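You operate a simulated robot arm through the tools that you are given. There is no shell and no other tool. Be economical: measure what you need, move in short steps, check, and stop when the job is done.

You are at the controls of a simulated two-armed robot. One attempt, no reset.

Task
Take the blue cloth from the top of the grey bench and lay it out flat on the top of the small table.

It is judged by the outcome, as a careful person would: the job done as asked, and still so three seconds after it is handed in. It fails if anything else is knocked over, pushed out of place, dropped, spilled or broken. Flat cloth is picked up by pressing the open fingertips on it (5 to 10 N) and closing them slowly along it; thin cloth reads only 2 to 8 mm in the jaws.

Robot
Two 7-joint arms with two-finger parallel grippers on one trunk, on a base that drives. Base frame: it is fixed to the floor where the robot stands at the start and does not move with it; the origin is under the middle of the robot, x ahead of it, y to its left, z up; the surface under the hand at the start is at about z = 0.76. Units: m, rad, N and s.
The left shoulder is at the start at [0.05, 0.209, 1.146], the right one opposite. With the tool pointing down near the work surface each hand reaches from about 0.1 to 0.9 m from the robot's upright axis, wherever it stands, measured 20 degrees to its own side. Places, roughly: top of the small table [-1.6, 1.2, 0.8]. Payload 4.4 kg a hand.
Tool frame (each hand has its own): the origin (TCP) lies between the finger pads and is the grasp point; the fingertips stand 0.023 m ahead of it; z points along the fingers, y is the line along which they close. The gripper opens to 0.094 m. The fingers are 0.038 m wide and 0.01 m thick; the gripper's body (0.054 by 0.096 m) begins 0.039 m behind the TCP.
Orientation is told as [roll, pitch, yaw] about the base's x, y, z axes, in that order, counted from this pose: with the fingers straight down and closing along the base's y, the tool's x points along the base's -x, its y along +y and its z along -z.

Tools
- The arms move only by the tool step_arm. It takes "left_moves", "right_moves" or both (then of equal length, played together; a hand with none holds still); each is a list of rows, each a list of 7 numbers: the shift along the tool's x, y, z in m, then the turn, a rotation vector about the tool's x, y, z in rad, then the gripper command, from -1 (shut) to 1 (fully open), values between in proportion. In form: [[dx, dy, dz, ax, ay, az, fingers], ...]. A call has 1 to 10 rows; each row shifts and turns the commanded pose from where the row before left it, along the tool's axes as they then stand. A row lasts 0.2 s, in which the tool goes at most 0.05 m and 0.15 rad; a call with a longer step from one row to the next is refused whole, and so is a gripper value outside its range. Where a pose cannot be reached the arm comes as near as it can. A force on the tool above 40 N (or 10 N above the force at the start of the call, whichever is more), or a blocked arm, ends the call early, and 0.2 s more pass. Each finger travels about 0.108 m/s and halts on what it meets, pressing with about 44 N; the grip force reading is that of the motor and also rises with nothing between the fingers. The clock runs only during rows and for 0.2 s after the last one: add rows that do not move to give the fingers time. It gives the time, the measured TCP pose, the force on the tool (base axes), the opening and the grip force at its end, in the units of the frame above (readings bear some noise), with the torque about the TCP (base axes, N m) and any sound that the robot's microphone picked up, and new pictures: "views" is both (left out), scene, wrist or none (wrist: the cameras of the hands that moved).
- Cameras (640 x 400 px; columns grow to the right, rows downward): "scene" is now at [0.147, 0.0345, 1.3167]; the picture's right is [0.26, -0.97, 0.00], its down [-0.61, -0.16, -0.77] and it looks along [0.75, 0.20, -0.63] (base axes); focal length 247 px, centre (320, 200). "left" rides on the left gripper at [0.086, -0.016, -0.075] in its tool frame; the picture's right is [0.18, 0.98, 0.00], its down [-0.58, 0.11, -0.81] and it looks along [-0.79, 0.15, 0.59] (tool axes); focal length 243 px, centre (320, 200). "right" rides on the right gripper at [0.086, 0.016, -0.075] in its tool frame; the picture's right is [-0.18, 0.98, 0.00], its down [-0.58, -0.11, -0.81] and it looks along [-0.79, -0.15, 0.59] (tool axes); focal length 243 px, centre (320, 200). There is no depth. A picture from a camera that has moved, and an enlarged one, comes with that camera's place and axes in the base frame and with its lens. The place of the scene camera against the robot may be out by one fixed shift of up to 0.018 m in any direction.
- raise_lower(by): slides the trunk up (or, below 0, down) by that many m; the arms and the scene camera ride with it, the base frame stays. It gives what a move gives, with no picture.
- roll_base(legs): drives the robot by 1 to 6 legs, each [ahead, left, turn to the left] in m, m and rad, along the robot's own axes; the way and the turn of a leg run together, so that a leg with both is an arc; at most 1.5 m and 3.142 rad a leg. The arms and the cameras ride along, it lands a little off, and it stops where it bumps. It gives what a move gives, and a new picture of the scene camera.
- turn_head(pan, tilt): turns the head with the scene camera to pan (to the left, within 1.396 rad either way) and tilt (down, from -0.506 to 1.204), counted from straight ahead of the robot. It gives what a move gives, and a new picture of the scene camera.
- enlarge(camera, box): a new picture of the part [left, top, right, bottom] of that camera's present view, enlarged. It takes no simulated time.
- close_job(): hands the job in; it is judged then, once.

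Work in short steps. Places have to be worked out from the pictures, the camera data and where the tool is seen: move nearer, look again, correct. Check each grasp and each placing, and mend what went wrong. You have 120 turns and 260 pictures in all, those below and enlarged ones among them. Open the grippers and draw the arms clear of the work before you hand the job in, unless the task says otherwise; then end with one line.

The tools are called after "Call:" as name(argument=value, ...) on one line, values as JSON. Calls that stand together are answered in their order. step_arm: Moves the arms, as the interface text tells. Its arguments: {"type":"object","properties":{"left_moves":{"type":"array","items":{"type":"array","items":{"type":"number"}}},"right_moves":{"type":"array","items":{"type":"array","items":{"type":"number"}}},"views":{"type":"string","enum":["both","scene","wrist","none"]}},"required":[]} The other tools are called the same way: raise_lower (by) slides the trunk up or down; roll_base (legs) drives the base; turn_head (pan, tilt) turns the head that bears the scene camera; enlarge (camera, box) takes an enlarged picture of a part of a camera's view; close_job () hands the job in.

At the start:

```text
time: 0.0
left_ee_pos: [0.5257, 0.3349, 0.9912]
left_orientation: [-0.001, -0.001, 0.0]
left_contact_force: [-0.9, -0.5, -0.1]
left_wrist_torque: [0.01, -0.01, -0.02]
left_grip_width: 0.0941
left_grasp_force: 0.0
right_ee_pos: [0.6527, -0.1691, 1.0011]
right_orientation: [0.0, 0.0, 0.0]
right_contact_force: [0.1, 0.3, -0.3]
right_wrist_torque: [0.04, -0.01, -0.03]
right_grip_width: 0.0937
right_grasp_force: 0.1
trunk travel left (down, up): [-0.225, 0.338]
robot x, y, heading: [-0.0058, -0.0002, -0.0]
head pan, tilt: [0.258, 0.688]
```

scene: 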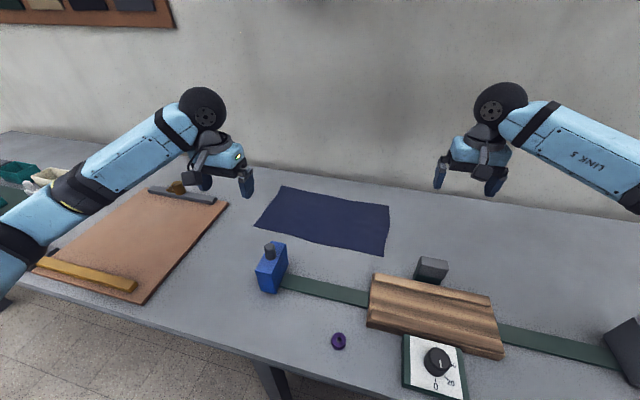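
right: 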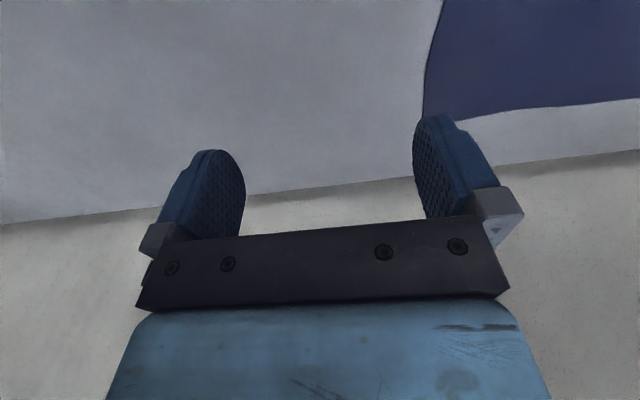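
left: 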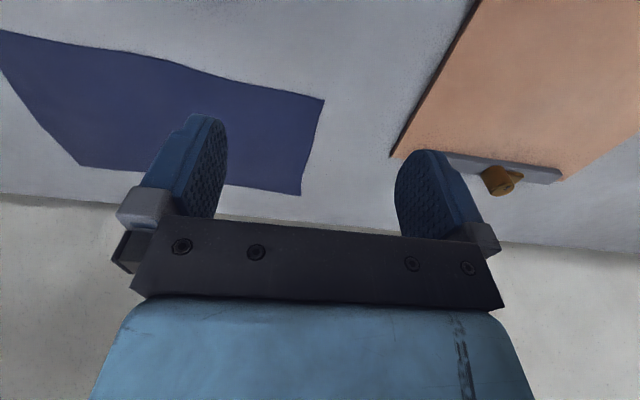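

The cloth looks like a ~0.41 (y) by 0.21 (x) rectangle, its near edge at x≈0.63, y from -0.03 to 0.385. I plan to grip the near edge's two corners with both hands, the fingers closing along x. First I turn both hands by 90°.

Call:
step_arm(left_moves=[[0, 0, 0, 0, 0, 0.15, 1], [0, 0, 0, 0, 0, 0.15, 1], [0, 0, 0, 0, 0, 0.15, 1], [0, 0, 0, 0, 0, 0.15, 1], [0, 0, 0, 0, 0, 0.15, 1], [0, 0, 0, 0, 0, 0.15, 1], [0, 0, 0, 0, 0, 0.15, 1], [0, 0, 0, 0, 0, 0.15, 1], [0, 0, 0, 0, 0, 0.15, 1], [0, 0, 0, 0, 0, 0.15, 1]], right_moves=[[0, 0, 0, 0, 0, -0.15, 1], [0, 0, 0, 0, 0, -0.15, 1], [0, 0, 0, 0, 0, -0.15, 1], [0, 0, 0, 0, 0, -0.15, 1], [0, 0, 0, 0, 0, -0.15, 1], [0, 0, 0, 0, 0, -0.15, 1], [0, 0, 0, 0, 0, -0.15, 1], [0, 0, 0, 0, 0, -0.15, 1], [0, 0, 0, 0, 0, -0.15, 1], [0, 0, 0, 0, 0, -0.15, 1]])

Call:
enlarge(camera="scene", box=[200, 150, 440, 300])

```text
time: 2.2
left_ee_pos: [0.5253, 0.3366, 0.9916]
left_orientation: [0.0, 0.001, -1.501]
left_contact_force: [-0.8, -0.2, 0.1]
left_wrist_torque: [0.0, -0.01, 0.04]
left_grip_width: 0.094
left_grasp_force: 0.1
right_ee_pos: [0.6519, -0.1684, 1.0001]
right_orientation: [0.0, 0.0, 0.85]
right_contact_force: [0.2, -1.6, 0.8]
right_wrist_torque: [0.04, -0.01, 0.0]
right_grip_width: 0.0942
right_grasp_force: 0.2
right hand out of reach, approached as far as the arm can: row 7, 8, 9, 10
trunk travel left (down, up): [-0.225, 0.338]
robot x, y, heading: [-0.0033, -0.0001, 0.002]
head pan, tilt: [0.258, 0.688]
camera scene: at [0.147, 0.0345, 1.3167], right [0.26, -0.97, 0.0], down [-0.61, -0.16, -0.77], along [0.75, 0.2, -0.63], focal length 247 px, centre (320, 200)
camera right: at [0.5831, -0.2242, 1.076], right [-0.62, 0.79, 0.0], down [0.47, 0.36, 0.81], along [0.63, 0.5, -0.59], focal length 243 px, centre (320, 200)
camera left: at [0.5038, 0.4204, 1.0679], right [0.97, 0.25, 0.0], down [0.15, -0.57, 0.81], along [0.2, -0.78, -0.59], focal length 243 px, centre (320, 200)
```

scene: 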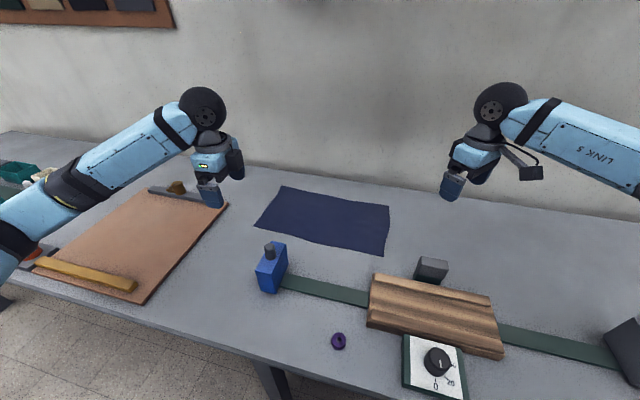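
right: 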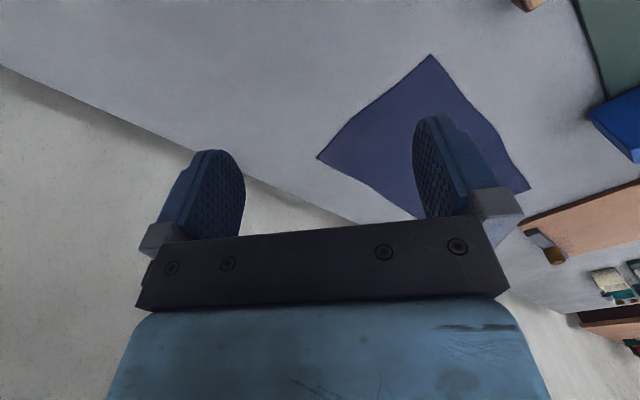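
left: 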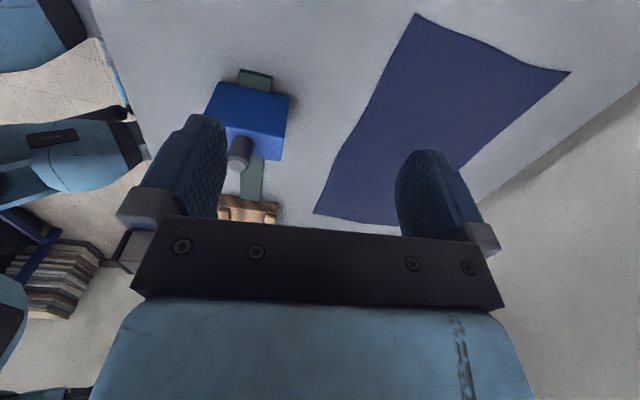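

```text
2.67 times, centred on (320, 225) of scene
camera zoom: at [0.147, 0.0345, 1.3167], right [0.26, -0.97, 0.0], down [-0.61, -0.16, -0.77], along [0.75, 0.2, -0.63], focal length 660 px, centre (320, 133)
```

zoom: 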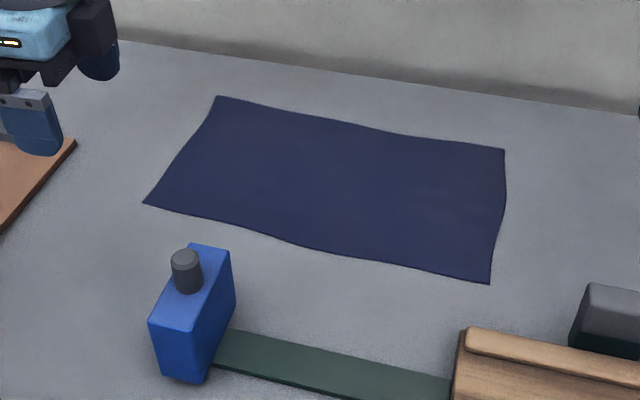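

The left hand turned, but the right one stopped at yaw 0.85. I turn the right hand the other way, towards -90°.

Call:
step_arm(right_moves=[[0, 0, 0, 0, 0, 0.15, 1], [0, 0, 0, 0, 0, 0.15, 1], [0, 0, 0, 0, 0, 0.15, 1], [0, 0, 0, 0, 0, 0.15, 1], [0, 0, 0, 0, 0, 0.15, 1], [0, 0, 0, 0, 0, 0.15, 1], [0, 0, 0, 0, 0, 0.15, 1], [0, 0, 0, 0, 0, 0.15, 1], [0, 0, 0, 0, 0, 0.15, 1], [0, 0, 0, 0, 0, 0.15, 1]], views="none")

Call:
step_arm(right_moves=[[0, 0, 0, 0, 0, 0.15, 1], [0, 0, 0, 0, 0, 0.15, 1], [0, 0, 0, 0, 0, 0.15, 1], [0, 0, 0, 0, 0, 0.15, 1], [0, 0, 0, 0, 0, 0.15, 1], [0, 0, 0, 0, 0, 0.15, 1], [0, 0, 0, 0, 0, 0.15, 1]], views="wrist")

```text
time: 4.4
left_ee_pos: [0.5258, 0.3355, 0.992]
left_orientation: [0.001, 0.0, -1.498]
left_contact_force: [-1.3, 0.2, 0.3]
left_wrist_torque: [-0.02, 0.02, 0.0]
left_grip_width: 0.0943
left_grasp_force: 0.0
right_ee_pos: [0.6528, -0.1695, 1.0018]
right_orientation: [0.001, 0.001, -0.653]
right_contact_force: [-0.2, 0.6, 0.0]
right_wrist_torque: [0.01, -0.01, -0.01]
right_grip_width: 0.094
right_grasp_force: 0.1
trunk travel left (down, up): [-0.225, 0.338]
robot x, y, heading: [-0.0004, 0.0031, 0.0]
head pan, tilt: [0.258, 0.688]
```

```text
time: 6.0
left_ee_pos: [0.5262, 0.3358, 0.9926]
left_orientation: [0.0, 0.001, -1.499]
left_contact_force: [-0.3, -0.5, 0.0]
left_wrist_torque: [0.01, -0.03, 0.0]
left_grip_width: 0.0938
left_grasp_force: 0.1
right_ee_pos: [0.6537, -0.1693, 1.0006]
right_orientation: [0.001, 0.0, -1.701]
right_contact_force: [1.5, -0.7, -0.2]
right_wrist_torque: [0.0, 0.03, 0.0]
right_grip_width: 0.0943
right_grasp_force: 0.1
trunk travel left (down, up): [-0.225, 0.338]
robot x, y, heading: [-0.0016, 0.0, -0.0]
head pan, tilt: [0.258, 0.688]
camera right: at [0.6794, -0.0863, 1.0758], right [0.95, -0.31, 0.0], down [-0.18, -0.56, 0.81], along [-0.25, -0.77, -0.59], focal length 243 px, centre (320, 200)
```

right: 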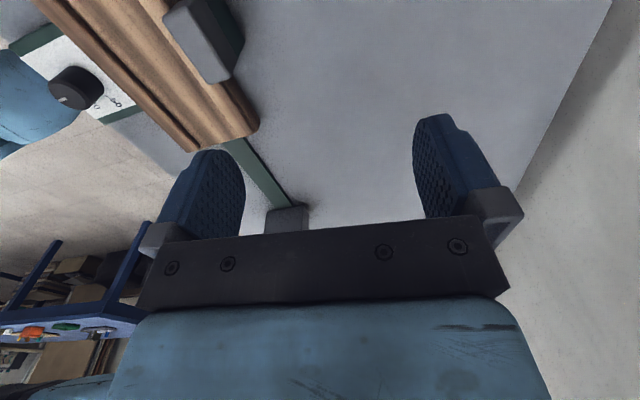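

Using the wrist camera, I put the near-left corner at about (0.622, 0.36) and the near-right one at (0.608, -0.04). I bring both hands above the corners at z≈0.89, with the fingers open to about 0.04.

Call:
step_arm(left_moves=[[0, 0, 0, 0, 0, 0.071, -0.1], [-0.0015, 0.0315, 0.025, 0, 0, 0, -0.1], [-0.0015, 0.0315, 0.025, 0, 0, 0, -0.1], [-0.0015, 0.0315, 0.025, 0, 0, 0, -0.1], [-0.0015, 0.0315, 0.025, 0, 0, 0, -0.1], [0, 0, 0, 0, 0, 0, -0.1]], right_moves=[[0, 0, 0, 0, 0, -0.13, -0.1], [0.04, -0.003, 0.0275, 0, 0, 0, -0.1], [0.04, -0.003, 0.0275, 0, 0, 0, -0.1], [0.04, -0.003, 0.0275, 0, 0, 0, -0.1], [0.04, -0.003, 0.0275, 0, 0, 0, -0.1], [0, 0, 0, 0, 0, 0, -0.1]])

Call:
enlarge(camera="scene", box=[200, 150, 440, 300])

```text
time: 7.4
left_ee_pos: [0.6534, 0.3303, 0.8944]
left_orientation: [0.001, 0.0, -1.571]
left_contact_force: [-0.1, 0.4, 0.5]
left_wrist_torque: [0.03, 0.01, -0.01]
left_grip_width: 0.0424
left_grasp_force: 0.0
right_ee_pos: [0.639, -0.0079, 0.8902]
right_orientation: [0.0, 0.0, -1.57]
right_contact_force: [0.0, -0.3, 0.4]
right_wrist_torque: [0.01, -0.01, -0.02]
right_grip_width: 0.0425
right_grasp_force: 0.0
trunk travel left (down, up): [-0.225, 0.338]
robot x, y, heading: [-0.001, -0.0003, -0.004]
head pan, tilt: [0.258, 0.688]
camera scene: at [0.1462, 0.0339, 1.3168], right [0.26, -0.97, 0.0], down [-0.61, -0.16, -0.77], along [0.75, 0.2, -0.63], focal length 247 px, centre (320, 200)
camera right: at [0.6549, 0.0774, 0.9658], right [0.98, -0.18, 0.0], down [-0.11, -0.58, 0.81], along [-0.15, -0.79, -0.59], focal length 243 px, centre (320, 200)
camera left: at [0.6374, 0.4161, 0.9705], right [0.98, 0.18, 0.0], down [0.11, -0.58, 0.81], along [0.15, -0.79, -0.59], focal length 243 px, centre (320, 200)
```

scene: 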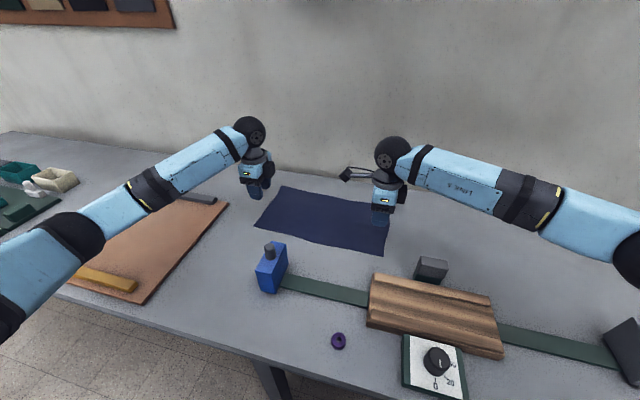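
right: 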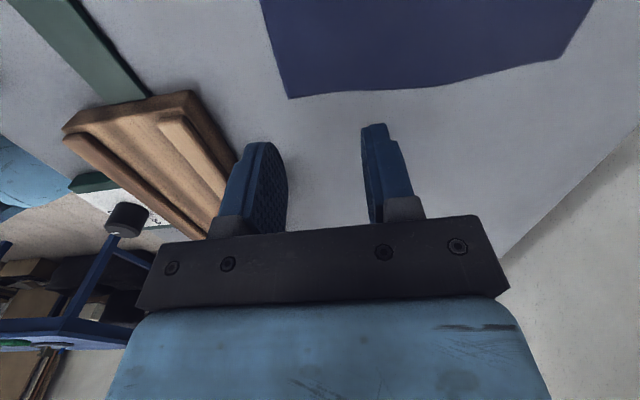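
left: 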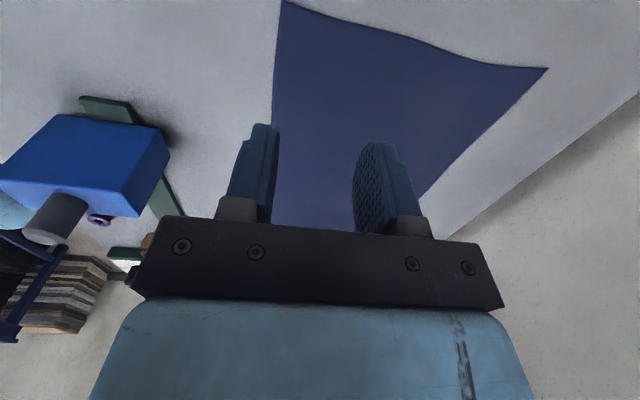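

```text
2.67 times, centred on (320, 225) of scene
camera zoom: at [0.1462, 0.0339, 1.3168], right [0.26, -0.97, 0.0], down [-0.61, -0.16, -0.77], along [0.75, 0.2, -0.63], focal length 660 px, centre (320, 133)
```

zoom: 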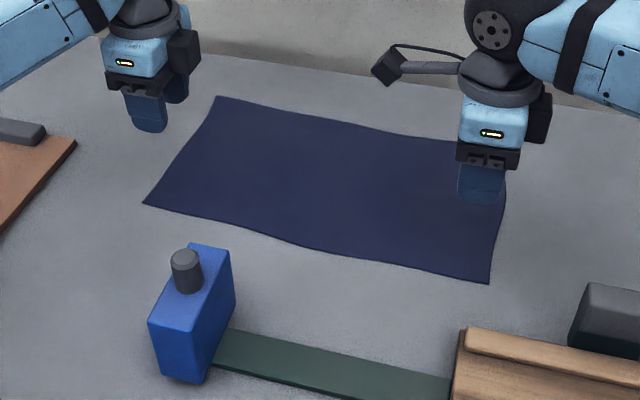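

Both hands sit over the near corners as judged, with the fingers just inside the edge. I go down to about 1.5 cm above contact and shift the left hand 5 mm inward.

Call:
step_arm(left_moves=[[0, 0.003, 0.032, 0, 0, 0, -0.1], [0, 0.002, 0.032, 0, 0, 0, -0.1], [0, 0, 0.03, 0, 0, 0, -0.1], [0, 0, 0, 0, 0, 0, -0.1]], right_moves=[[0, 0.002, 0.03, 0, 0, 0, -0.1], [0, 0.002, 0.03, 0, 0, 0, -0.1], [0, 0, 0.03, 0, 0, 0, -0.1], [0, 0, 0, 0, 0, 0, -0.1]])

```text
time: 8.4
left_ee_pos: [0.6561, 0.3314, 0.7984]
left_orientation: [0.0, 0.0, -1.571]
left_contact_force: [0.9, 0.5, -0.1]
left_wrist_torque: [-0.02, -0.02, 0.0]
left_grip_width: 0.042
left_grasp_force: 0.0
right_ee_pos: [0.6447, -0.0085, 0.8014]
right_orientation: [0.001, 0.0, -1.568]
right_contact_force: [-0.2, -0.3, -0.2]
right_wrist_torque: [0.0, -0.02, -0.05]
right_grip_width: 0.0424
right_grasp_force: 0.0
trunk travel left (down, up): [-0.225, 0.338]
robot x, y, heading: [0.001, -0.0029, -0.001]
head pan, tilt: [0.258, 0.688]
camera scene: at [0.1466, 0.0343, 1.3167], right [0.26, -0.97, 0.0], down [-0.61, -0.16, -0.77], along [0.75, 0.2, -0.63], focal length 247 px, centre (320, 200)
camera right: at [0.6602, 0.077, 0.8766], right [0.98, -0.18, 0.0], down [-0.11, -0.58, 0.81], along [-0.15, -0.79, -0.59], focal length 243 px, centre (320, 200)
camera left: at [0.6401, 0.4173, 0.8744], right [0.98, 0.18, 0.0], down [0.11, -0.58, 0.81], along [0.15, -0.79, -0.59], focal length 243 px, centre (320, 200)
```

scene: 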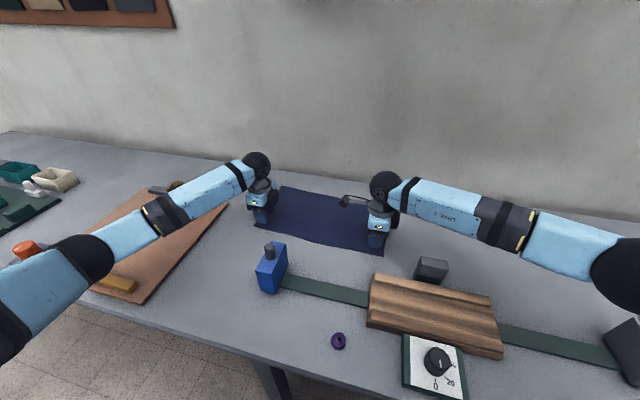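
right: 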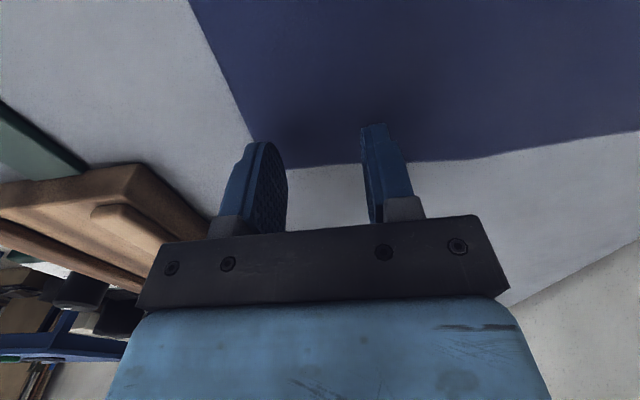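
left: 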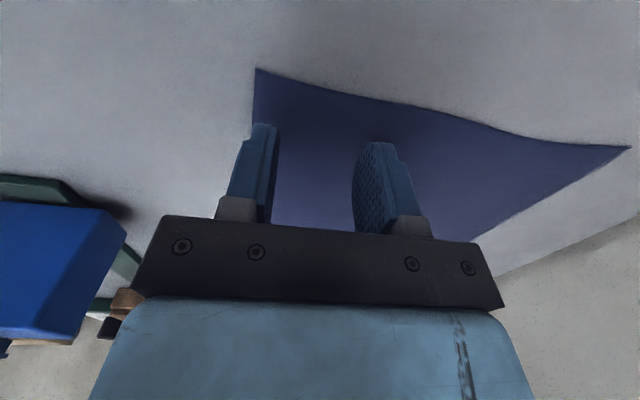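

Both fingers of each hand are over the cloth. I lower them in small steps until they touch.

Call:
step_arm(left_moves=[[0, 0.001, 0.004, 0, 0, 0, -0.1], [0, 0.001, 0.004, 0, 0, 0, -0.1], [0, 0.001, 0.004, 0, 0, 0, -0.1], [0, 0, 0.003, 0, 0, 0, -0.1]], right_moves=[[0, 0, 0.005, 0, 0, 0, -0.1], [0, 0, 0.005, 0, 0, 0, -0.1], [0, 0, 0.005, 0, 0, 0, -0.1], [0, 0, 0.003, 0, 0, 0, -0.1]], views="none")

```text
time: 9.4
left_ee_pos: [0.6591, 0.3304, 0.7843]
left_orientation: [0.002, 0.0, -1.568]
left_contact_force: [0.2, 1.3, 8.0]
left_wrist_torque: [0.1, 0.09, 0.02]
left_grip_width: 0.0424
left_grasp_force: 0.1
right_ee_pos: [0.6449, -0.0082, 0.7844]
right_orientation: [0.002, 0.003, -1.57]
right_contact_force: [1.2, -0.3, 6.2]
right_wrist_torque: [-0.02, 0.09, 0.03]
right_grip_width: 0.042
right_grasp_force: 0.0
trunk travel left (down, up): [-0.225, 0.338]
robot x, y, heading: [0.0001, 0.0016, 0.0]
head pan, tilt: [0.258, 0.688]
```

Both hands press at 6–8 N, so I close the fingers slowly.

Call:
step_arm(left_moves=[[0, 0, 0, 0, 0, 0, -0.2], [0, 0, 0, 0, 0, 0, -0.3], [0, 0, 0, 0, 0, 0, -0.4], [0, 0, 0, 0, 0, 0, -0.5], [0, 0, 0, 0, 0, 0, -0.6], [0, 0, 0, 0, 0, 0, -0.7], [0, 0, 0, 0, 0, 0, -0.8], [0, 0, 0, 0, 0, 0, -0.9], [0, 0, 0, 0, 0, 0, -1], [0, 0, 0, 0, 0, 0, -1]], right_moves=[[0, 0, 0, 0, 0, 0, -0.2], [0, 0, 0, 0, 0, 0, -0.3], [0, 0, 0, 0, 0, 0, -0.4], [0, 0, 0, 0, 0, 0, -0.5], [0, 0, 0, 0, 0, 0, -0.6], [0, 0, 0, 0, 0, 0, -0.7], [0, 0, 0, 0, 0, 0, -0.8], [0, 0, 0, 0, 0, 0, -0.9], [0, 0, 0, 0, 0, 0, -1], [0, 0, 0, 0, 0, 0, -1]])

```text
time: 11.6
left_ee_pos: [0.6579, 0.3292, 0.7844]
left_orientation: [0.001, 0.001, -1.571]
left_contact_force: [1.2, -0.1, 12.6]
left_wrist_torque: [0.08, 0.03, -0.01]
left_grip_width: 0.0025
left_grasp_force: 43.9
right_ee_pos: [0.6434, -0.0097, 0.7844]
right_orientation: [0.003, 0.001, -1.569]
right_contact_force: [3.1, 1.0, 10.4]
right_wrist_torque: [-0.05, 0.06, 0.01]
right_grip_width: 0.0019
right_grasp_force: 43.7
trunk travel left (down, up): [-0.225, 0.338]
robot x, y, heading: [-0.0001, 0.0004, -0.001]
head pan, tilt: [0.258, 0.688]
camera scene: at [0.1448, 0.0339, 1.317], right [0.26, -0.97, 0.0], down [-0.61, -0.16, -0.77], along [0.75, 0.2, -0.63], focal length 247 px, centre (320, 200)
camera right: at [0.6589, 0.0764, 0.8599], right [0.98, -0.18, 0.0], down [-0.11, -0.58, 0.81], along [-0.15, -0.79, -0.59], focal length 243 px, centre (320, 200)
camera left: at [0.6425, 0.4151, 0.8605], right [0.98, 0.18, 0.0], down [0.11, -0.58, 0.81], along [0.15, -0.79, -0.59], focal length 243 px, centre (320, 200)
```

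scene: 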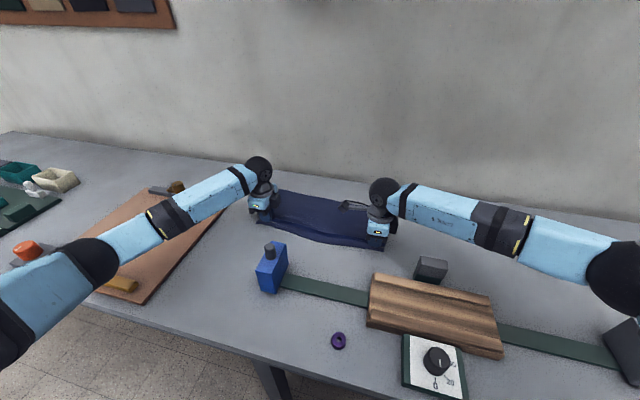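
right: 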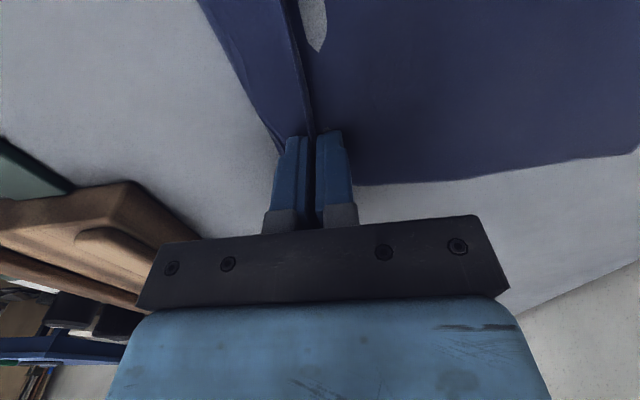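
left: 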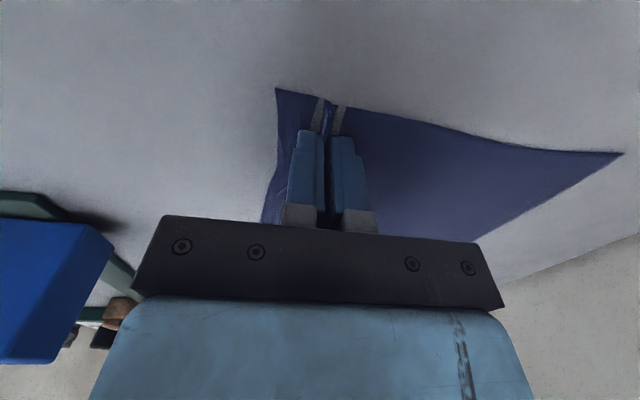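

Both hands hold a fold of the cloth (2.5 and 1.9 mm between the jaws). I lift slowly.

Call:
step_arm(left_moves=[[0, 0, -0.01, 0, 0, 0, -1], [0, 0, -0.015, 0, 0, 0, -1], [0, 0, -0.02, 0, 0, 0, -1], [0, 0, -0.025, 0, 0, 0, -1], [0, 0, -0.025, 0, 0, 0, -1], [0, 0, -0.025, 0, 0, 0, -1], [0, 0, -0.025, 0, 0, 0, -1], [0, 0, -0.025, 0, 0, 0, -1]], right_moves=[[0, 0, -0.01, 0, 0, 0, -1], [0, 0, -0.015, 0, 0, 0, -1], [0, 0, -0.02, 0, 0, 0, -1], [0, 0, -0.025, 0, 0, 0, -1], [0, 0, -0.025, 0, 0, 0, -1], [0, 0, -0.025, 0, 0, 0, -1], [0, 0, -0.025, 0, 0, 0, -1], [0, 0, -0.025, 0, 0, 0, -1]])

```text
time: 13.4
left_ee_pos: [0.661, 0.3295, 0.9537]
left_orientation: [0.0, -0.001, -1.57]
left_contact_force: [-0.6, 0.7, 0.4]
left_wrist_torque: [-0.02, 0.0, 0.0]
left_grip_width: 0.0022
left_grasp_force: 44.5
right_ee_pos: [0.6443, -0.0101, 0.9533]
right_orientation: [-0.001, 0.0, -1.569]
right_contact_force: [-0.1, 0.2, 0.4]
right_wrist_torque: [0.02, 0.04, 0.0]
right_grip_width: 0.0023
right_grasp_force: 44.2
trunk travel left (down, up): [-0.225, 0.338]
robot x, y, heading: [0.0002, -0.002, 0.003]
head pan, tilt: [0.258, 0.688]
camera scene: at [0.1464, 0.0344, 1.3167], right [0.26, -0.97, 0.0], down [-0.61, -0.16, -0.77], along [0.75, 0.2, -0.63], focal length 247 px, centre (320, 200)
camera right: at [0.6594, 0.0758, 1.0287], right [0.98, -0.18, 0.0], down [-0.11, -0.58, 0.81], along [-0.15, -0.79, -0.59], focal length 243 px, centre (320, 200)
camera left: at [0.6455, 0.415, 1.0298], right [0.98, 0.19, 0.0], down [0.11, -0.58, 0.81], along [0.15, -0.79, -0.59], focal length 243 px, centre (320, 200)
```

scene: 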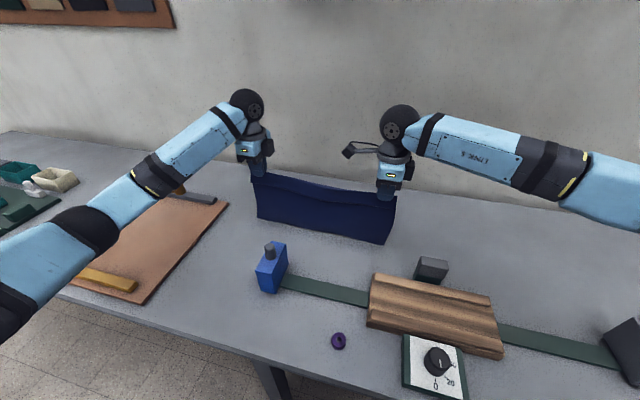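
right: 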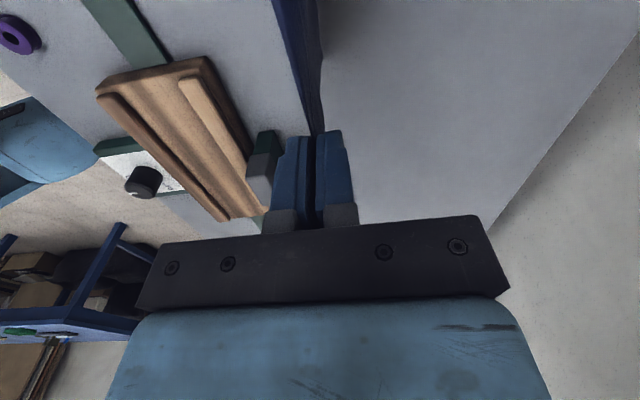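
left: 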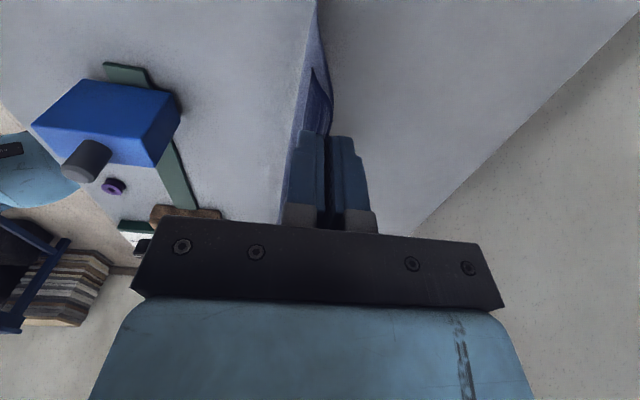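

The cloth hangs from both hands like a curtain. I raise the trunk so it clears the things on the bench, and then look around for the path.

Call:
raise_lower(by=0.25)

Call:
turn_head(pan=1.39, tilt=0.4)

Call:
turn_head(pan=-1.39, tilt=0.4)

```text
time: 16.0
left_ee_pos: [0.6613, 0.3295, 1.2033]
left_orientation: [0.0, -0.001, -1.572]
left_contact_force: [0.0, -0.4, -0.1]
left_wrist_torque: [-0.02, 0.03, 0.03]
left_grip_width: 0.002
left_grasp_force: 44.2
right_ee_pos: [0.6434, -0.0098, 1.2032]
right_orientation: [0.0, -0.001, -1.569]
right_contact_force: [-0.2, 0.2, 0.0]
right_wrist_torque: [0.0, -0.01, 0.0]
right_grip_width: 0.0022
right_grasp_force: 43.5
trunk travel left (down, up): [-0.475, 0.088]
robot x, y, heading: [0.0, -0.0021, -0.001]
head pan, tilt: [0.258, 0.688]
```

```text
time: 17.3
left_ee_pos: [0.6623, 0.3298, 1.2033]
left_orientation: [-0.001, -0.001, -1.571]
left_contact_force: [-0.5, 0.0, 0.4]
left_wrist_torque: [0.0, 0.01, -0.01]
left_grip_width: 0.0022
left_grasp_force: 44.0
right_ee_pos: [0.6436, -0.0104, 1.203]
right_orientation: [0.001, 0.001, -1.568]
right_contact_force: [0.0, 0.5, -0.6]
right_wrist_torque: [-0.02, 0.02, -0.04]
right_grip_width: 0.0022
right_grasp_force: 44.7
trunk travel left (down, up): [-0.475, 0.088]
robot x, y, heading: [-0.0017, 0.0008, 0.004]
head pan, tilt: [1.389, 0.4]
camera scene: at [0.0812, 0.1038, 1.5925], right [0.98, -0.18, 0.0], down [-0.07, -0.38, -0.92], along [0.17, 0.91, -0.39], focal length 247 px, centre (320, 200)
```

scene: 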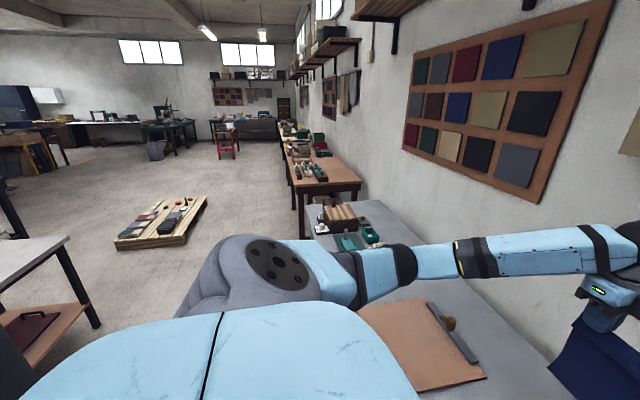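

```text
time: 19.8
left_ee_pos: [0.6622, 0.3299, 1.2035]
left_orientation: [-0.001, 0.0, -1.572]
left_contact_force: [0.2, -0.8, -1.2]
left_wrist_torque: [0.01, 0.01, 0.04]
left_grip_width: 0.0022
left_grasp_force: 44.0
right_ee_pos: [0.6439, -0.0096, 1.2026]
right_orientation: [-0.001, 0.0, -1.57]
right_contact_force: [0.7, 0.5, -0.3]
right_wrist_torque: [0.04, 0.07, -0.02]
right_grip_width: 0.0023
right_grasp_force: 44.1
trunk travel left (down, up): [-0.475, 0.088]
robot x, y, heading: [-0.0019, -0.0014, 0.0]
head pan, tilt: [-1.389, 0.4]
camera scene: at [0.0812, -0.0784, 1.5925], right [-0.98, -0.18, 0.0], down [-0.07, 0.38, -0.92], along [0.17, -0.91, -0.39], focal length 247 px, centre (320, 200)
```

scene: 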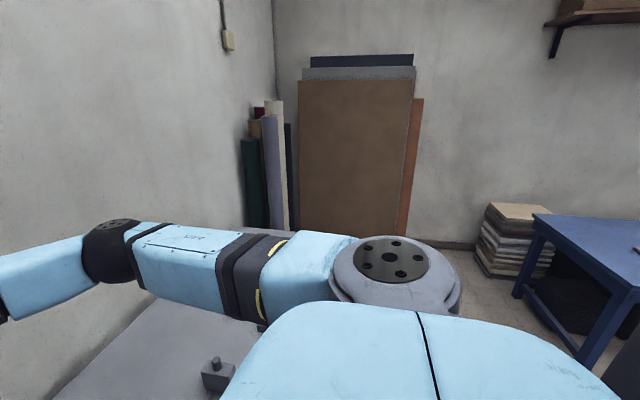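

The small table is behind me on the left; I put its near corner at about (-1.19, 1.65). I back off 0.25 m, turn left a bit, and look at the area behind me before going further.

Call:
roll_base(legs=[[-0.25, 0, 0], [0, 0, 0.8]])

Call:
turn_head(pan=1.39, tilt=0.5)

```text
time: 23.7
left_ee_pos: [-0.0242, 0.7029, 1.2033]
left_orientation: [-0.001, 0.0, -0.769]
left_contact_force: [0.6, -0.5, -0.2]
left_wrist_torque: [0.0, 0.03, -0.04]
left_grip_width: 0.0024
left_grasp_force: 43.6
right_ee_pos: [0.2073, 0.455, 1.2031]
right_orientation: [0.001, 0.001, -0.771]
right_contact_force: [-1.0, 0.9, 0.0]
right_wrist_torque: [0.02, 0.02, -0.05]
right_grip_width: 0.0022
right_grasp_force: 43.9
trunk travel left (down, up): [-0.475, 0.088]
robot x, y, heading: [-0.2458, 0.0016, 0.798]
head pan, tilt: [-1.389, 0.4]
camera scene: at [-0.1276, 0.0092, 1.5925], right [-0.56, -0.83, 0.0], down [-0.32, 0.22, -0.92], along [0.77, -0.51, -0.39], focal length 247 px, centre (320, 200)
```

scene: 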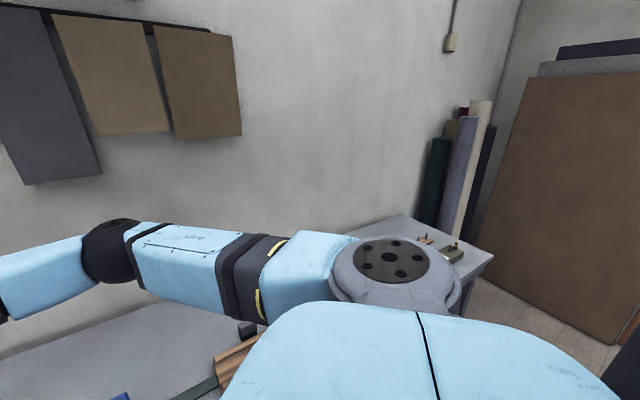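

```text
time: 26.1
left_ee_pos: [-0.0234, 0.7034, 1.2031]
left_orientation: [0.0, 0.001, -0.767]
left_contact_force: [0.1, -0.3, -0.3]
left_wrist_torque: [-0.01, -0.02, -0.06]
left_grip_width: 0.0022
left_grasp_force: 43.8
right_ee_pos: [0.2081, 0.4544, 1.2017]
right_orientation: [0.0, 0.0, -0.77]
right_contact_force: [0.2, 0.2, -0.2]
right_wrist_torque: [0.03, -0.01, -0.04]
right_grip_width: 0.0024
right_grasp_force: 44.0
trunk travel left (down, up): [-0.475, 0.088]
robot x, y, heading: [-0.2485, -0.0039, 0.803]
head pan, tilt: [1.389, 0.499]
camera scene: at [-0.2574, 0.1349, 1.5833], right [0.81, 0.58, 0.0], down [0.28, -0.39, -0.88], along [-0.51, 0.72, -0.48], focal length 247 px, centre (320, 200)
```

scene: 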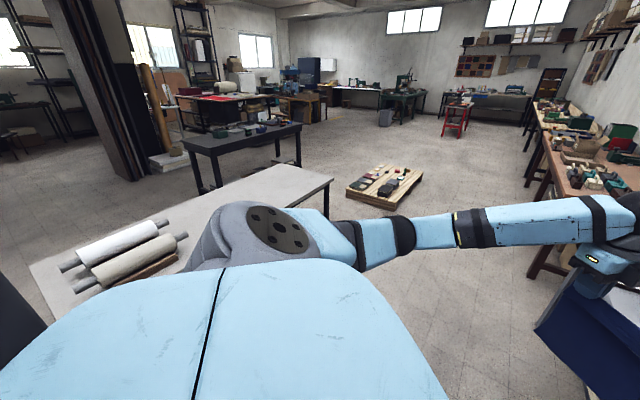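

I now see the small table: a pale top running from about x -1.8 to -1.2, y 0.05 to 1.65, with two rolls lying at its y≈0.4 end. The free part is centred near (-1.5, 1.2). I turn to face it.

Call:
roll_base(legs=[[0, 0, 1.17], [0, 0, 1.17]])

Call:
turn_head(pan=-0.3, tilt=0.5)

```text
time: 32.4
left_ee_pos: [-0.9069, -0.337, 1.2033]
left_orientation: [0.0, 0.0, 1.582]
left_contact_force: [0.1, 1.0, -0.6]
left_wrist_torque: [0.03, 0.03, -0.03]
left_grip_width: 0.0024
left_grasp_force: 43.5
right_ee_pos: [-0.8933, 0.0027, 1.2025]
right_orientation: [-0.001, 0.0, 1.584]
right_contact_force: [-0.1, -2.0, -0.3]
right_wrist_torque: [-0.02, 0.02, -0.05]
right_grip_width: 0.0026
right_grasp_force: 43.9
trunk travel left (down, up): [-0.475, 0.088]
robot x, y, heading: [-0.2482, -0.0026, -3.128]
head pan, tilt: [1.389, 0.499]
camera scene: at [-0.3345, -0.078, 1.5834], right [-0.99, 0.17, 0.0], down [0.08, 0.47, -0.88], along [-0.15, -0.87, -0.48], focal length 247 px, centre (320, 200)
```

scene: 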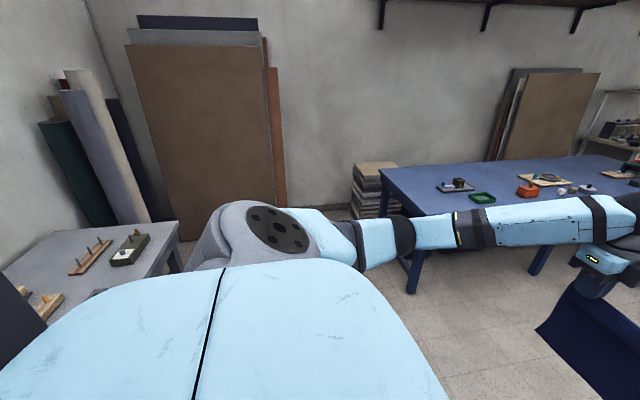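

```text
time: 34.1
left_ee_pos: [-0.9071, -0.3368, 1.204]
left_orientation: [0.0, 0.0, 1.581]
left_contact_force: [-0.5, 1.8, -0.4]
left_wrist_torque: [0.03, 0.03, -0.08]
left_grip_width: 0.0024
left_grasp_force: 44.2
right_ee_pos: [-0.8932, 0.002, 1.2036]
right_orientation: [0.001, 0.001, 1.583]
right_contact_force: [-0.4, -1.8, -0.5]
right_wrist_torque: [-0.01, -0.01, -0.04]
right_grip_width: 0.0023
right_grasp_force: 44.1
trunk travel left (down, up): [-0.475, 0.088]
robot x, y, heading: [-0.2474, -0.0022, -3.124]
head pan, tilt: [-0.3, 0.499]
camera scene: at [-0.4064, 0.0374, 1.5833], right [0.28, 0.96, 0.0], down [0.46, -0.14, -0.88], along [-0.84, 0.25, -0.48], focal length 247 px, centre (320, 200)
```

scene: 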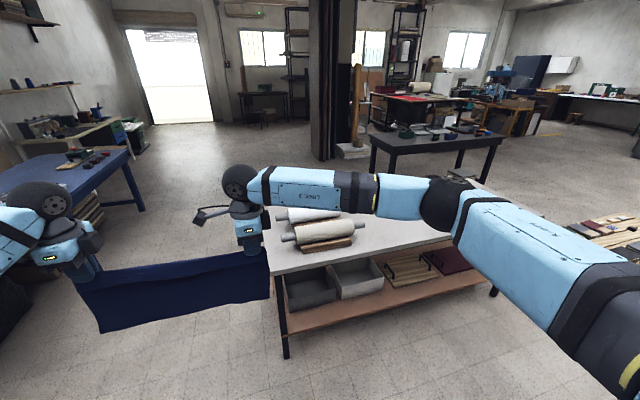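

The near-left corner of the table is at about (-1.23, 0.03), and the rolls reach to y≈0.5. I slide sideways to stand in front of the free part.

Call:
roll_base(legs=[[0, -1.35, -0.017]])

Call:
turn_head(pan=0.15, tilt=0.65)

```text
time: 46.2
left_ee_pos: [-0.9258, 1.0049, 1.2037]
left_orientation: [0.0, 0.0, 1.59]
left_contact_force: [0.2, 0.6, 0.4]
left_wrist_torque: [0.04, 0.04, -0.02]
left_grip_width: 0.0022
left_grasp_force: 44.0
right_ee_pos: [-0.9141, 1.3448, 1.2038]
right_orientation: [0.0, 0.0, 1.592]
right_contact_force: [-0.8, -0.4, -0.8]
right_wrist_torque: [0.0, -0.02, -0.03]
right_grip_width: 0.0022
right_grasp_force: 43.9
trunk travel left (down, up): [-0.475, 0.088]
robot x, y, heading: [-0.2687, 1.3457, -3.121]
head pan, tilt: [-0.3, 0.499]
camera scene: at [-0.4278, 1.3838, 1.5833], right [0.28, 0.96, 0.0], down [0.46, -0.13, -0.88], along [-0.84, 0.24, -0.48], focal length 247 px, centre (320, 200)
```

scene: 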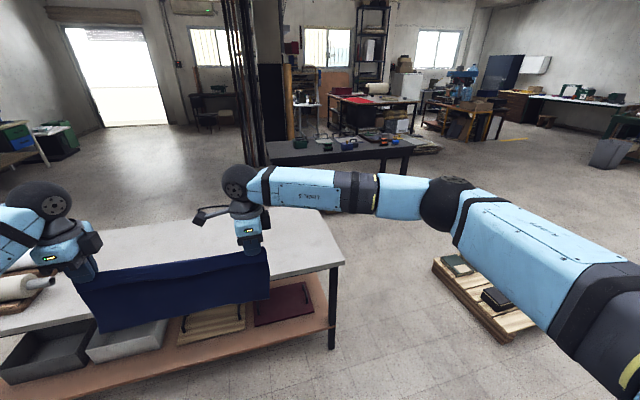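

```text
time: 47.1
left_ee_pos: [-0.9259, 1.0045, 1.2046]
left_orientation: [0.0, 0.0, 1.591]
left_contact_force: [0.5, 0.7, 0.1]
left_wrist_torque: [0.03, 0.01, -0.03]
left_grip_width: 0.0024
left_grasp_force: 43.5
right_ee_pos: [-0.9145, 1.3452, 1.2028]
right_orientation: [0.0, 0.001, 1.592]
right_contact_force: [0.4, -1.2, -0.5]
right_wrist_torque: [0.0, -0.01, -0.06]
right_grip_width: 0.0023
right_grasp_force: 44.0
trunk travel left (down, up): [-0.475, 0.088]
robot x, y, heading: [-0.2693, 1.3486, -3.127]
head pan, tilt: [0.15, 0.649]
camera scene: at [-0.4259, 1.344, 1.57], right [-0.17, 0.99, 0.0], down [0.6, 0.1, -0.8], along [-0.79, -0.13, -0.6], focal length 247 px, centre (320, 200)
```

scene: 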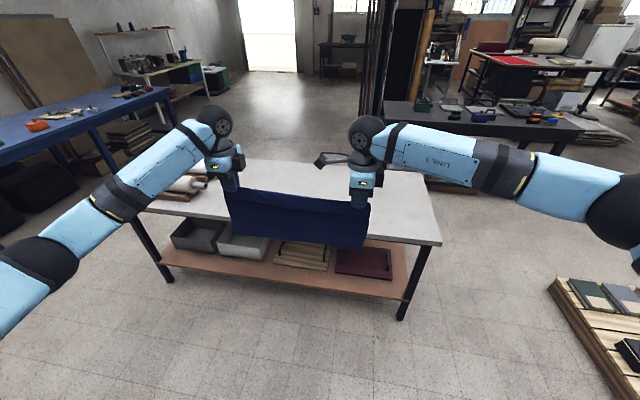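

The table's near edge is at x≈-1.23 and its far edge at -1.82, and the top is free in front of me. The cloth's lower edge hangs about 0.17 m below the TCP. I drive 0.58 m ahead.

Call:
roll_base(legs=[[0.58, 0, -0.015]])

Call:
turn_head(pan=0.2, tilt=0.75)

```text
time: 50.4
left_ee_pos: [-1.5095, 0.9989, 1.2035]
left_orientation: [0.001, 0.0, 1.585]
left_contact_force: [0.1, 0.3, 0.1]
left_wrist_torque: [-0.02, -0.03, -0.04]
left_grip_width: 0.0024
left_grasp_force: 43.6
right_ee_pos: [-1.4955, 1.3381, 1.2031]
right_orientation: [0.0, 0.0, 1.586]
right_contact_force: [0.0, -0.4, -0.3]
right_wrist_torque: [-0.05, 0.02, -0.06]
right_grip_width: 0.002
right_grasp_force: 43.8
trunk travel left (down, up): [-0.475, 0.088]
robot x, y, heading: [-0.8514, 1.3421, -3.126]
head pan, tilt: [0.15, 0.649]
camera scene: at [-1.0077, 1.3349, 1.5701], right [-0.16, 0.99, 0.0], down [0.6, 0.1, -0.8], along [-0.79, -0.13, -0.6], focal length 247 px, centre (320, 200)
```

scene: 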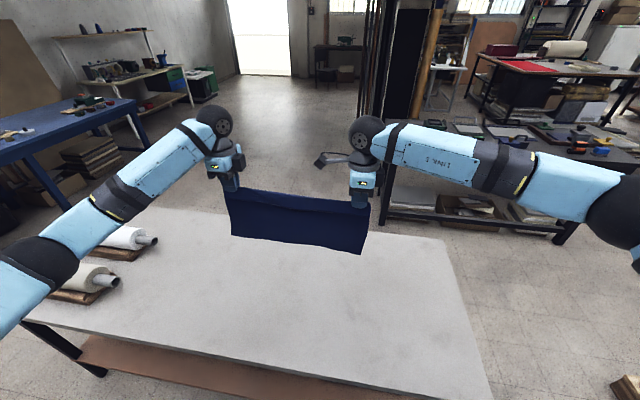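

```text
time: 51.0
left_ee_pos: [-1.5088, 0.9985, 1.2025]
left_orientation: [0.0, -0.001, 1.585]
left_contact_force: [-0.8, 1.8, -0.1]
left_wrist_torque: [0.03, 0.02, -0.04]
left_grip_width: 0.0023
left_grasp_force: 44.0
right_ee_pos: [-1.4977, 1.3378, 1.2025]
right_orientation: [0.001, 0.0, 1.587]
right_contact_force: [-0.6, -0.5, -1.1]
right_wrist_torque: [-0.02, 0.0, -0.04]
right_grip_width: 0.0024
right_grasp_force: 44.3
trunk travel left (down, up): [-0.475, 0.088]
robot x, y, heading: [-0.8522, 1.3356, -3.13]
head pan, tilt: [0.201, 0.75]
camera scene: at [-1.0039, 1.3314, 1.5614], right [-0.21, 0.98, 0.0], down [0.67, 0.15, -0.73], along [-0.71, -0.16, -0.68], focal length 247 px, centre (320, 200)
```

scene: 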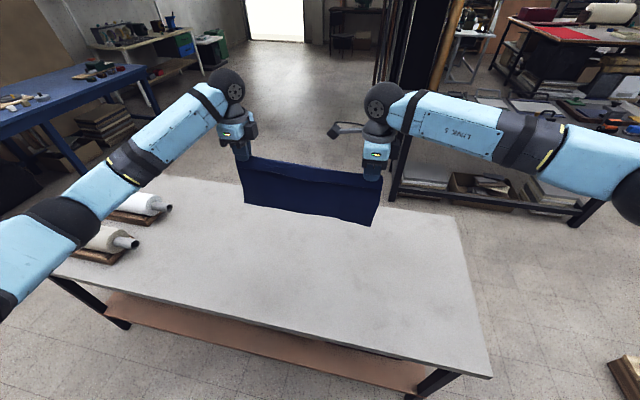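

The table top spans about x -1.84…-1.24 and y 0.34…1.73, with the rolls at y<0.6, so the cloth at y≈0.97–1.37 is well placed. I reach 0.11 m forward and then lower the trunk until the cloth's free edge is just above the top.

Call:
step_arm(left_moves=[[0, 0.02, 0, 0, 0, 0, -1], [0, 0.025, 0, 0, 0, 0, -1], [0, 0.025, 0, 0, 0, 0, -1], [0, 0.025, 0, 0, 0, 0, -1], [0, 0.015, 0, 0, 0, 0, -1]], right_moves=[[0, 0.02, 0, 0, 0, 0, -1], [0, 0.025, 0, 0, 0, 0, -1], [0, 0.025, 0, 0, 0, 0, -1], [0, 0.025, 0, 0, 0, 0, -1], [0, 0.015, 0, 0, 0, 0, -1]], views="none")

Call:
raise_lower(by=-0.18)

Call:
turn_head(pan=0.2, tilt=0.75)

```text
time: 52.2
left_ee_pos: [-1.6201, 0.9966, 1.203]
left_orientation: [0.0, 0.0, 1.585]
left_contact_force: [-0.3, 1.8, 0.0]
left_wrist_torque: [0.01, 0.01, -0.1]
left_grip_width: 0.0025
left_grasp_force: 44.2
right_ee_pos: [-1.6071, 1.3356, 1.2027]
right_orientation: [-0.001, 0.001, 1.587]
right_contact_force: [0.3, -1.4, 0.7]
right_wrist_torque: [0.03, -0.02, -0.03]
right_grip_width: 0.0023
right_grasp_force: 43.9
trunk travel left (down, up): [-0.475, 0.088]
robot x, y, heading: [-0.8541, 1.3379, -3.125]
head pan, tilt: [0.201, 0.75]
```

```text
time: 54.2
left_ee_pos: [-1.6193, 0.9968, 1.0241]
left_orientation: [-0.001, -0.001, 1.584]
left_contact_force: [-0.1, 0.7, 0.0]
left_wrist_torque: [0.0, 0.0, -0.07]
left_grip_width: 0.0022
left_grasp_force: 43.4
right_ee_pos: [-1.6055, 1.3367, 1.0233]
right_orientation: [-0.001, -0.002, 1.586]
right_contact_force: [-0.4, -0.3, -0.1]
right_wrist_torque: [-0.01, 0.01, -0.05]
right_grip_width: 0.0023
right_grasp_force: 44.1
trunk travel left (down, up): [-0.295, 0.268]
robot x, y, heading: [-0.8551, 1.3335, -3.128]
head pan, tilt: [0.201, 0.75]
```

```text
time: 54.9
left_ee_pos: [-1.6193, 0.996, 1.0234]
left_orientation: [-0.002, 0.0, 1.584]
left_contact_force: [-0.3, 1.0, -0.3]
left_wrist_torque: [-0.02, 0.01, -0.04]
left_grip_width: 0.0023
left_grasp_force: 44.0
right_ee_pos: [-1.6067, 1.3351, 1.0229]
right_orientation: [0.0, 0.0, 1.585]
right_contact_force: [-0.5, -0.3, -0.4]
right_wrist_torque: [-0.05, -0.01, -0.01]
right_grip_width: 0.0024
right_grasp_force: 43.7
trunk travel left (down, up): [-0.295, 0.268]
robot x, y, heading: [-0.8527, 1.3355, -3.13]
head pan, tilt: [0.201, 0.75]
camera scene: at [-1.0034, 1.3314, 1.3814], right [-0.21, 0.98, 0.0], down [0.67, 0.15, -0.73], along [-0.71, -0.16, -0.68], focal length 247 px, centre (320, 200)
```

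scene: 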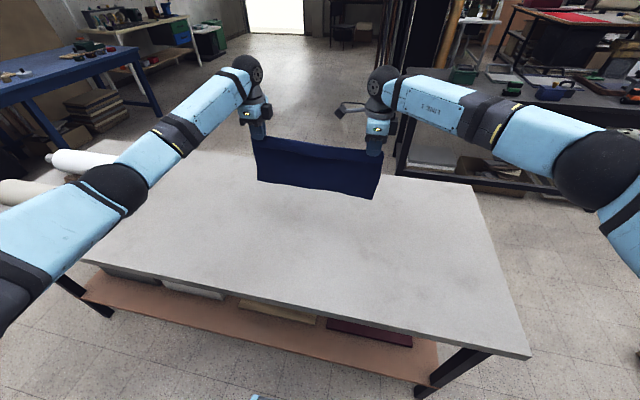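

The free edge is about 5 cm above the top by my estimate. I lower most of that distance and check.

Call:
step_arm(left_moves=[[0, 0, 0.02, 0, 0, 0, -1], [0, 0, 0.02, 0, 0, 0, -1], [0, 0, 0, 0, 0, 0, -1]], right_moves=[[0, 0, 0.02, 0, 0, 0, -1], [0, 0, 0.02, 0, 0, 0, -1], [0, 0, 0, 0, 0, 0, -1]])

Call:
enlarge(camera="scene", box=[200, 80, 440, 230])

```text
time: 55.6
left_ee_pos: [-1.6186, 0.9963, 0.9844]
left_orientation: [0.001, 0.0, 1.586]
left_contact_force: [0.0, 0.9, -0.5]
left_wrist_torque: [0.01, 0.02, -0.03]
left_grip_width: 0.0024
left_grasp_force: 44.1
right_ee_pos: [-1.6059, 1.3365, 0.9826]
right_orientation: [-0.001, 0.0, 1.586]
right_contact_force: [-0.7, -1.6, 0.0]
right_wrist_torque: [-0.03, 0.01, -0.1]
right_grip_width: 0.0024
right_grasp_force: 44.8
trunk travel left (down, up): [-0.295, 0.268]
robot x, y, heading: [-0.8535, 1.336, -3.133]
head pan, tilt: [0.201, 0.75]
camera scene: at [-1.0031, 1.3315, 1.3815], right [-0.21, 0.98, 0.0], down [0.67, 0.15, -0.73], along [-0.71, -0.16, -0.68], focal length 247 px, centre (320, 200)
camera right: at [-1.6216, 1.2496, 1.0583], right [-0.99, 0.17, 0.0], down [0.1, 0.58, 0.81], along [0.14, 0.79, -0.59], focal length 243 px, centre (320, 200)
camera left: at [-1.6018, 0.9089, 1.0606], right [-0.98, -0.2, 0.0], down [-0.12, 0.58, 0.81], along [-0.16, 0.79, -0.59], focal length 243 px, centre (320, 200)
```

scene: 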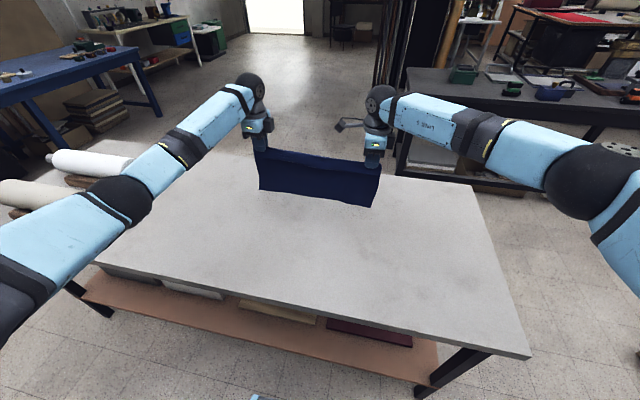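
right: 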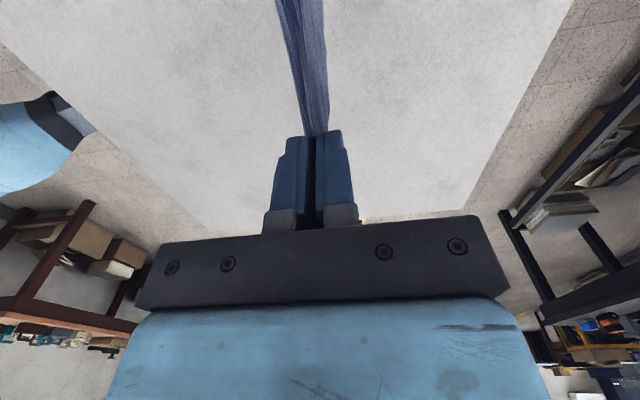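
left: 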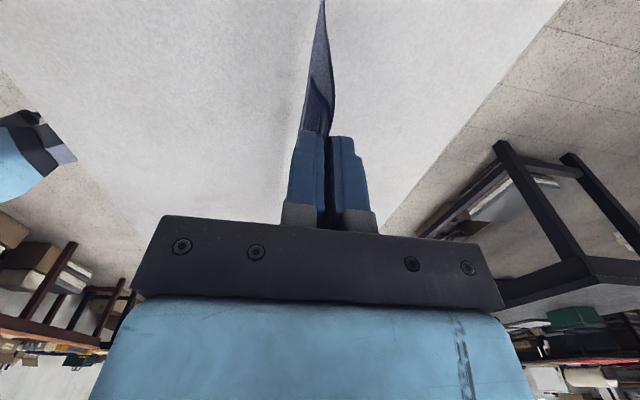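

```text
2.67 times, centred on (320, 155) of scene
camera zoom: at [-1.0031, 1.3315, 1.3815], right [-0.21, 0.98, 0.0], down [0.67, 0.15, -0.73], along [-0.71, -0.16, -0.68], focal length 660 px, centre (320, 320)
```

zoom: 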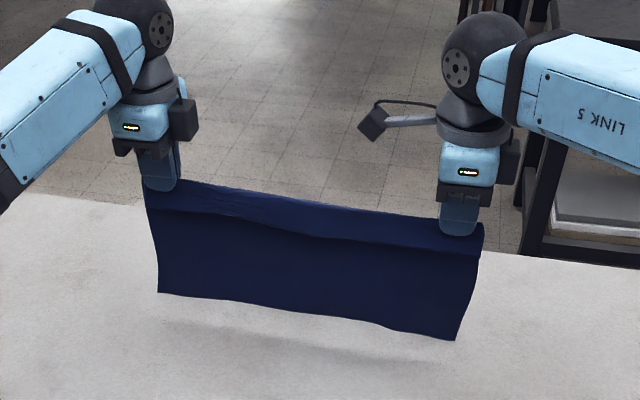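

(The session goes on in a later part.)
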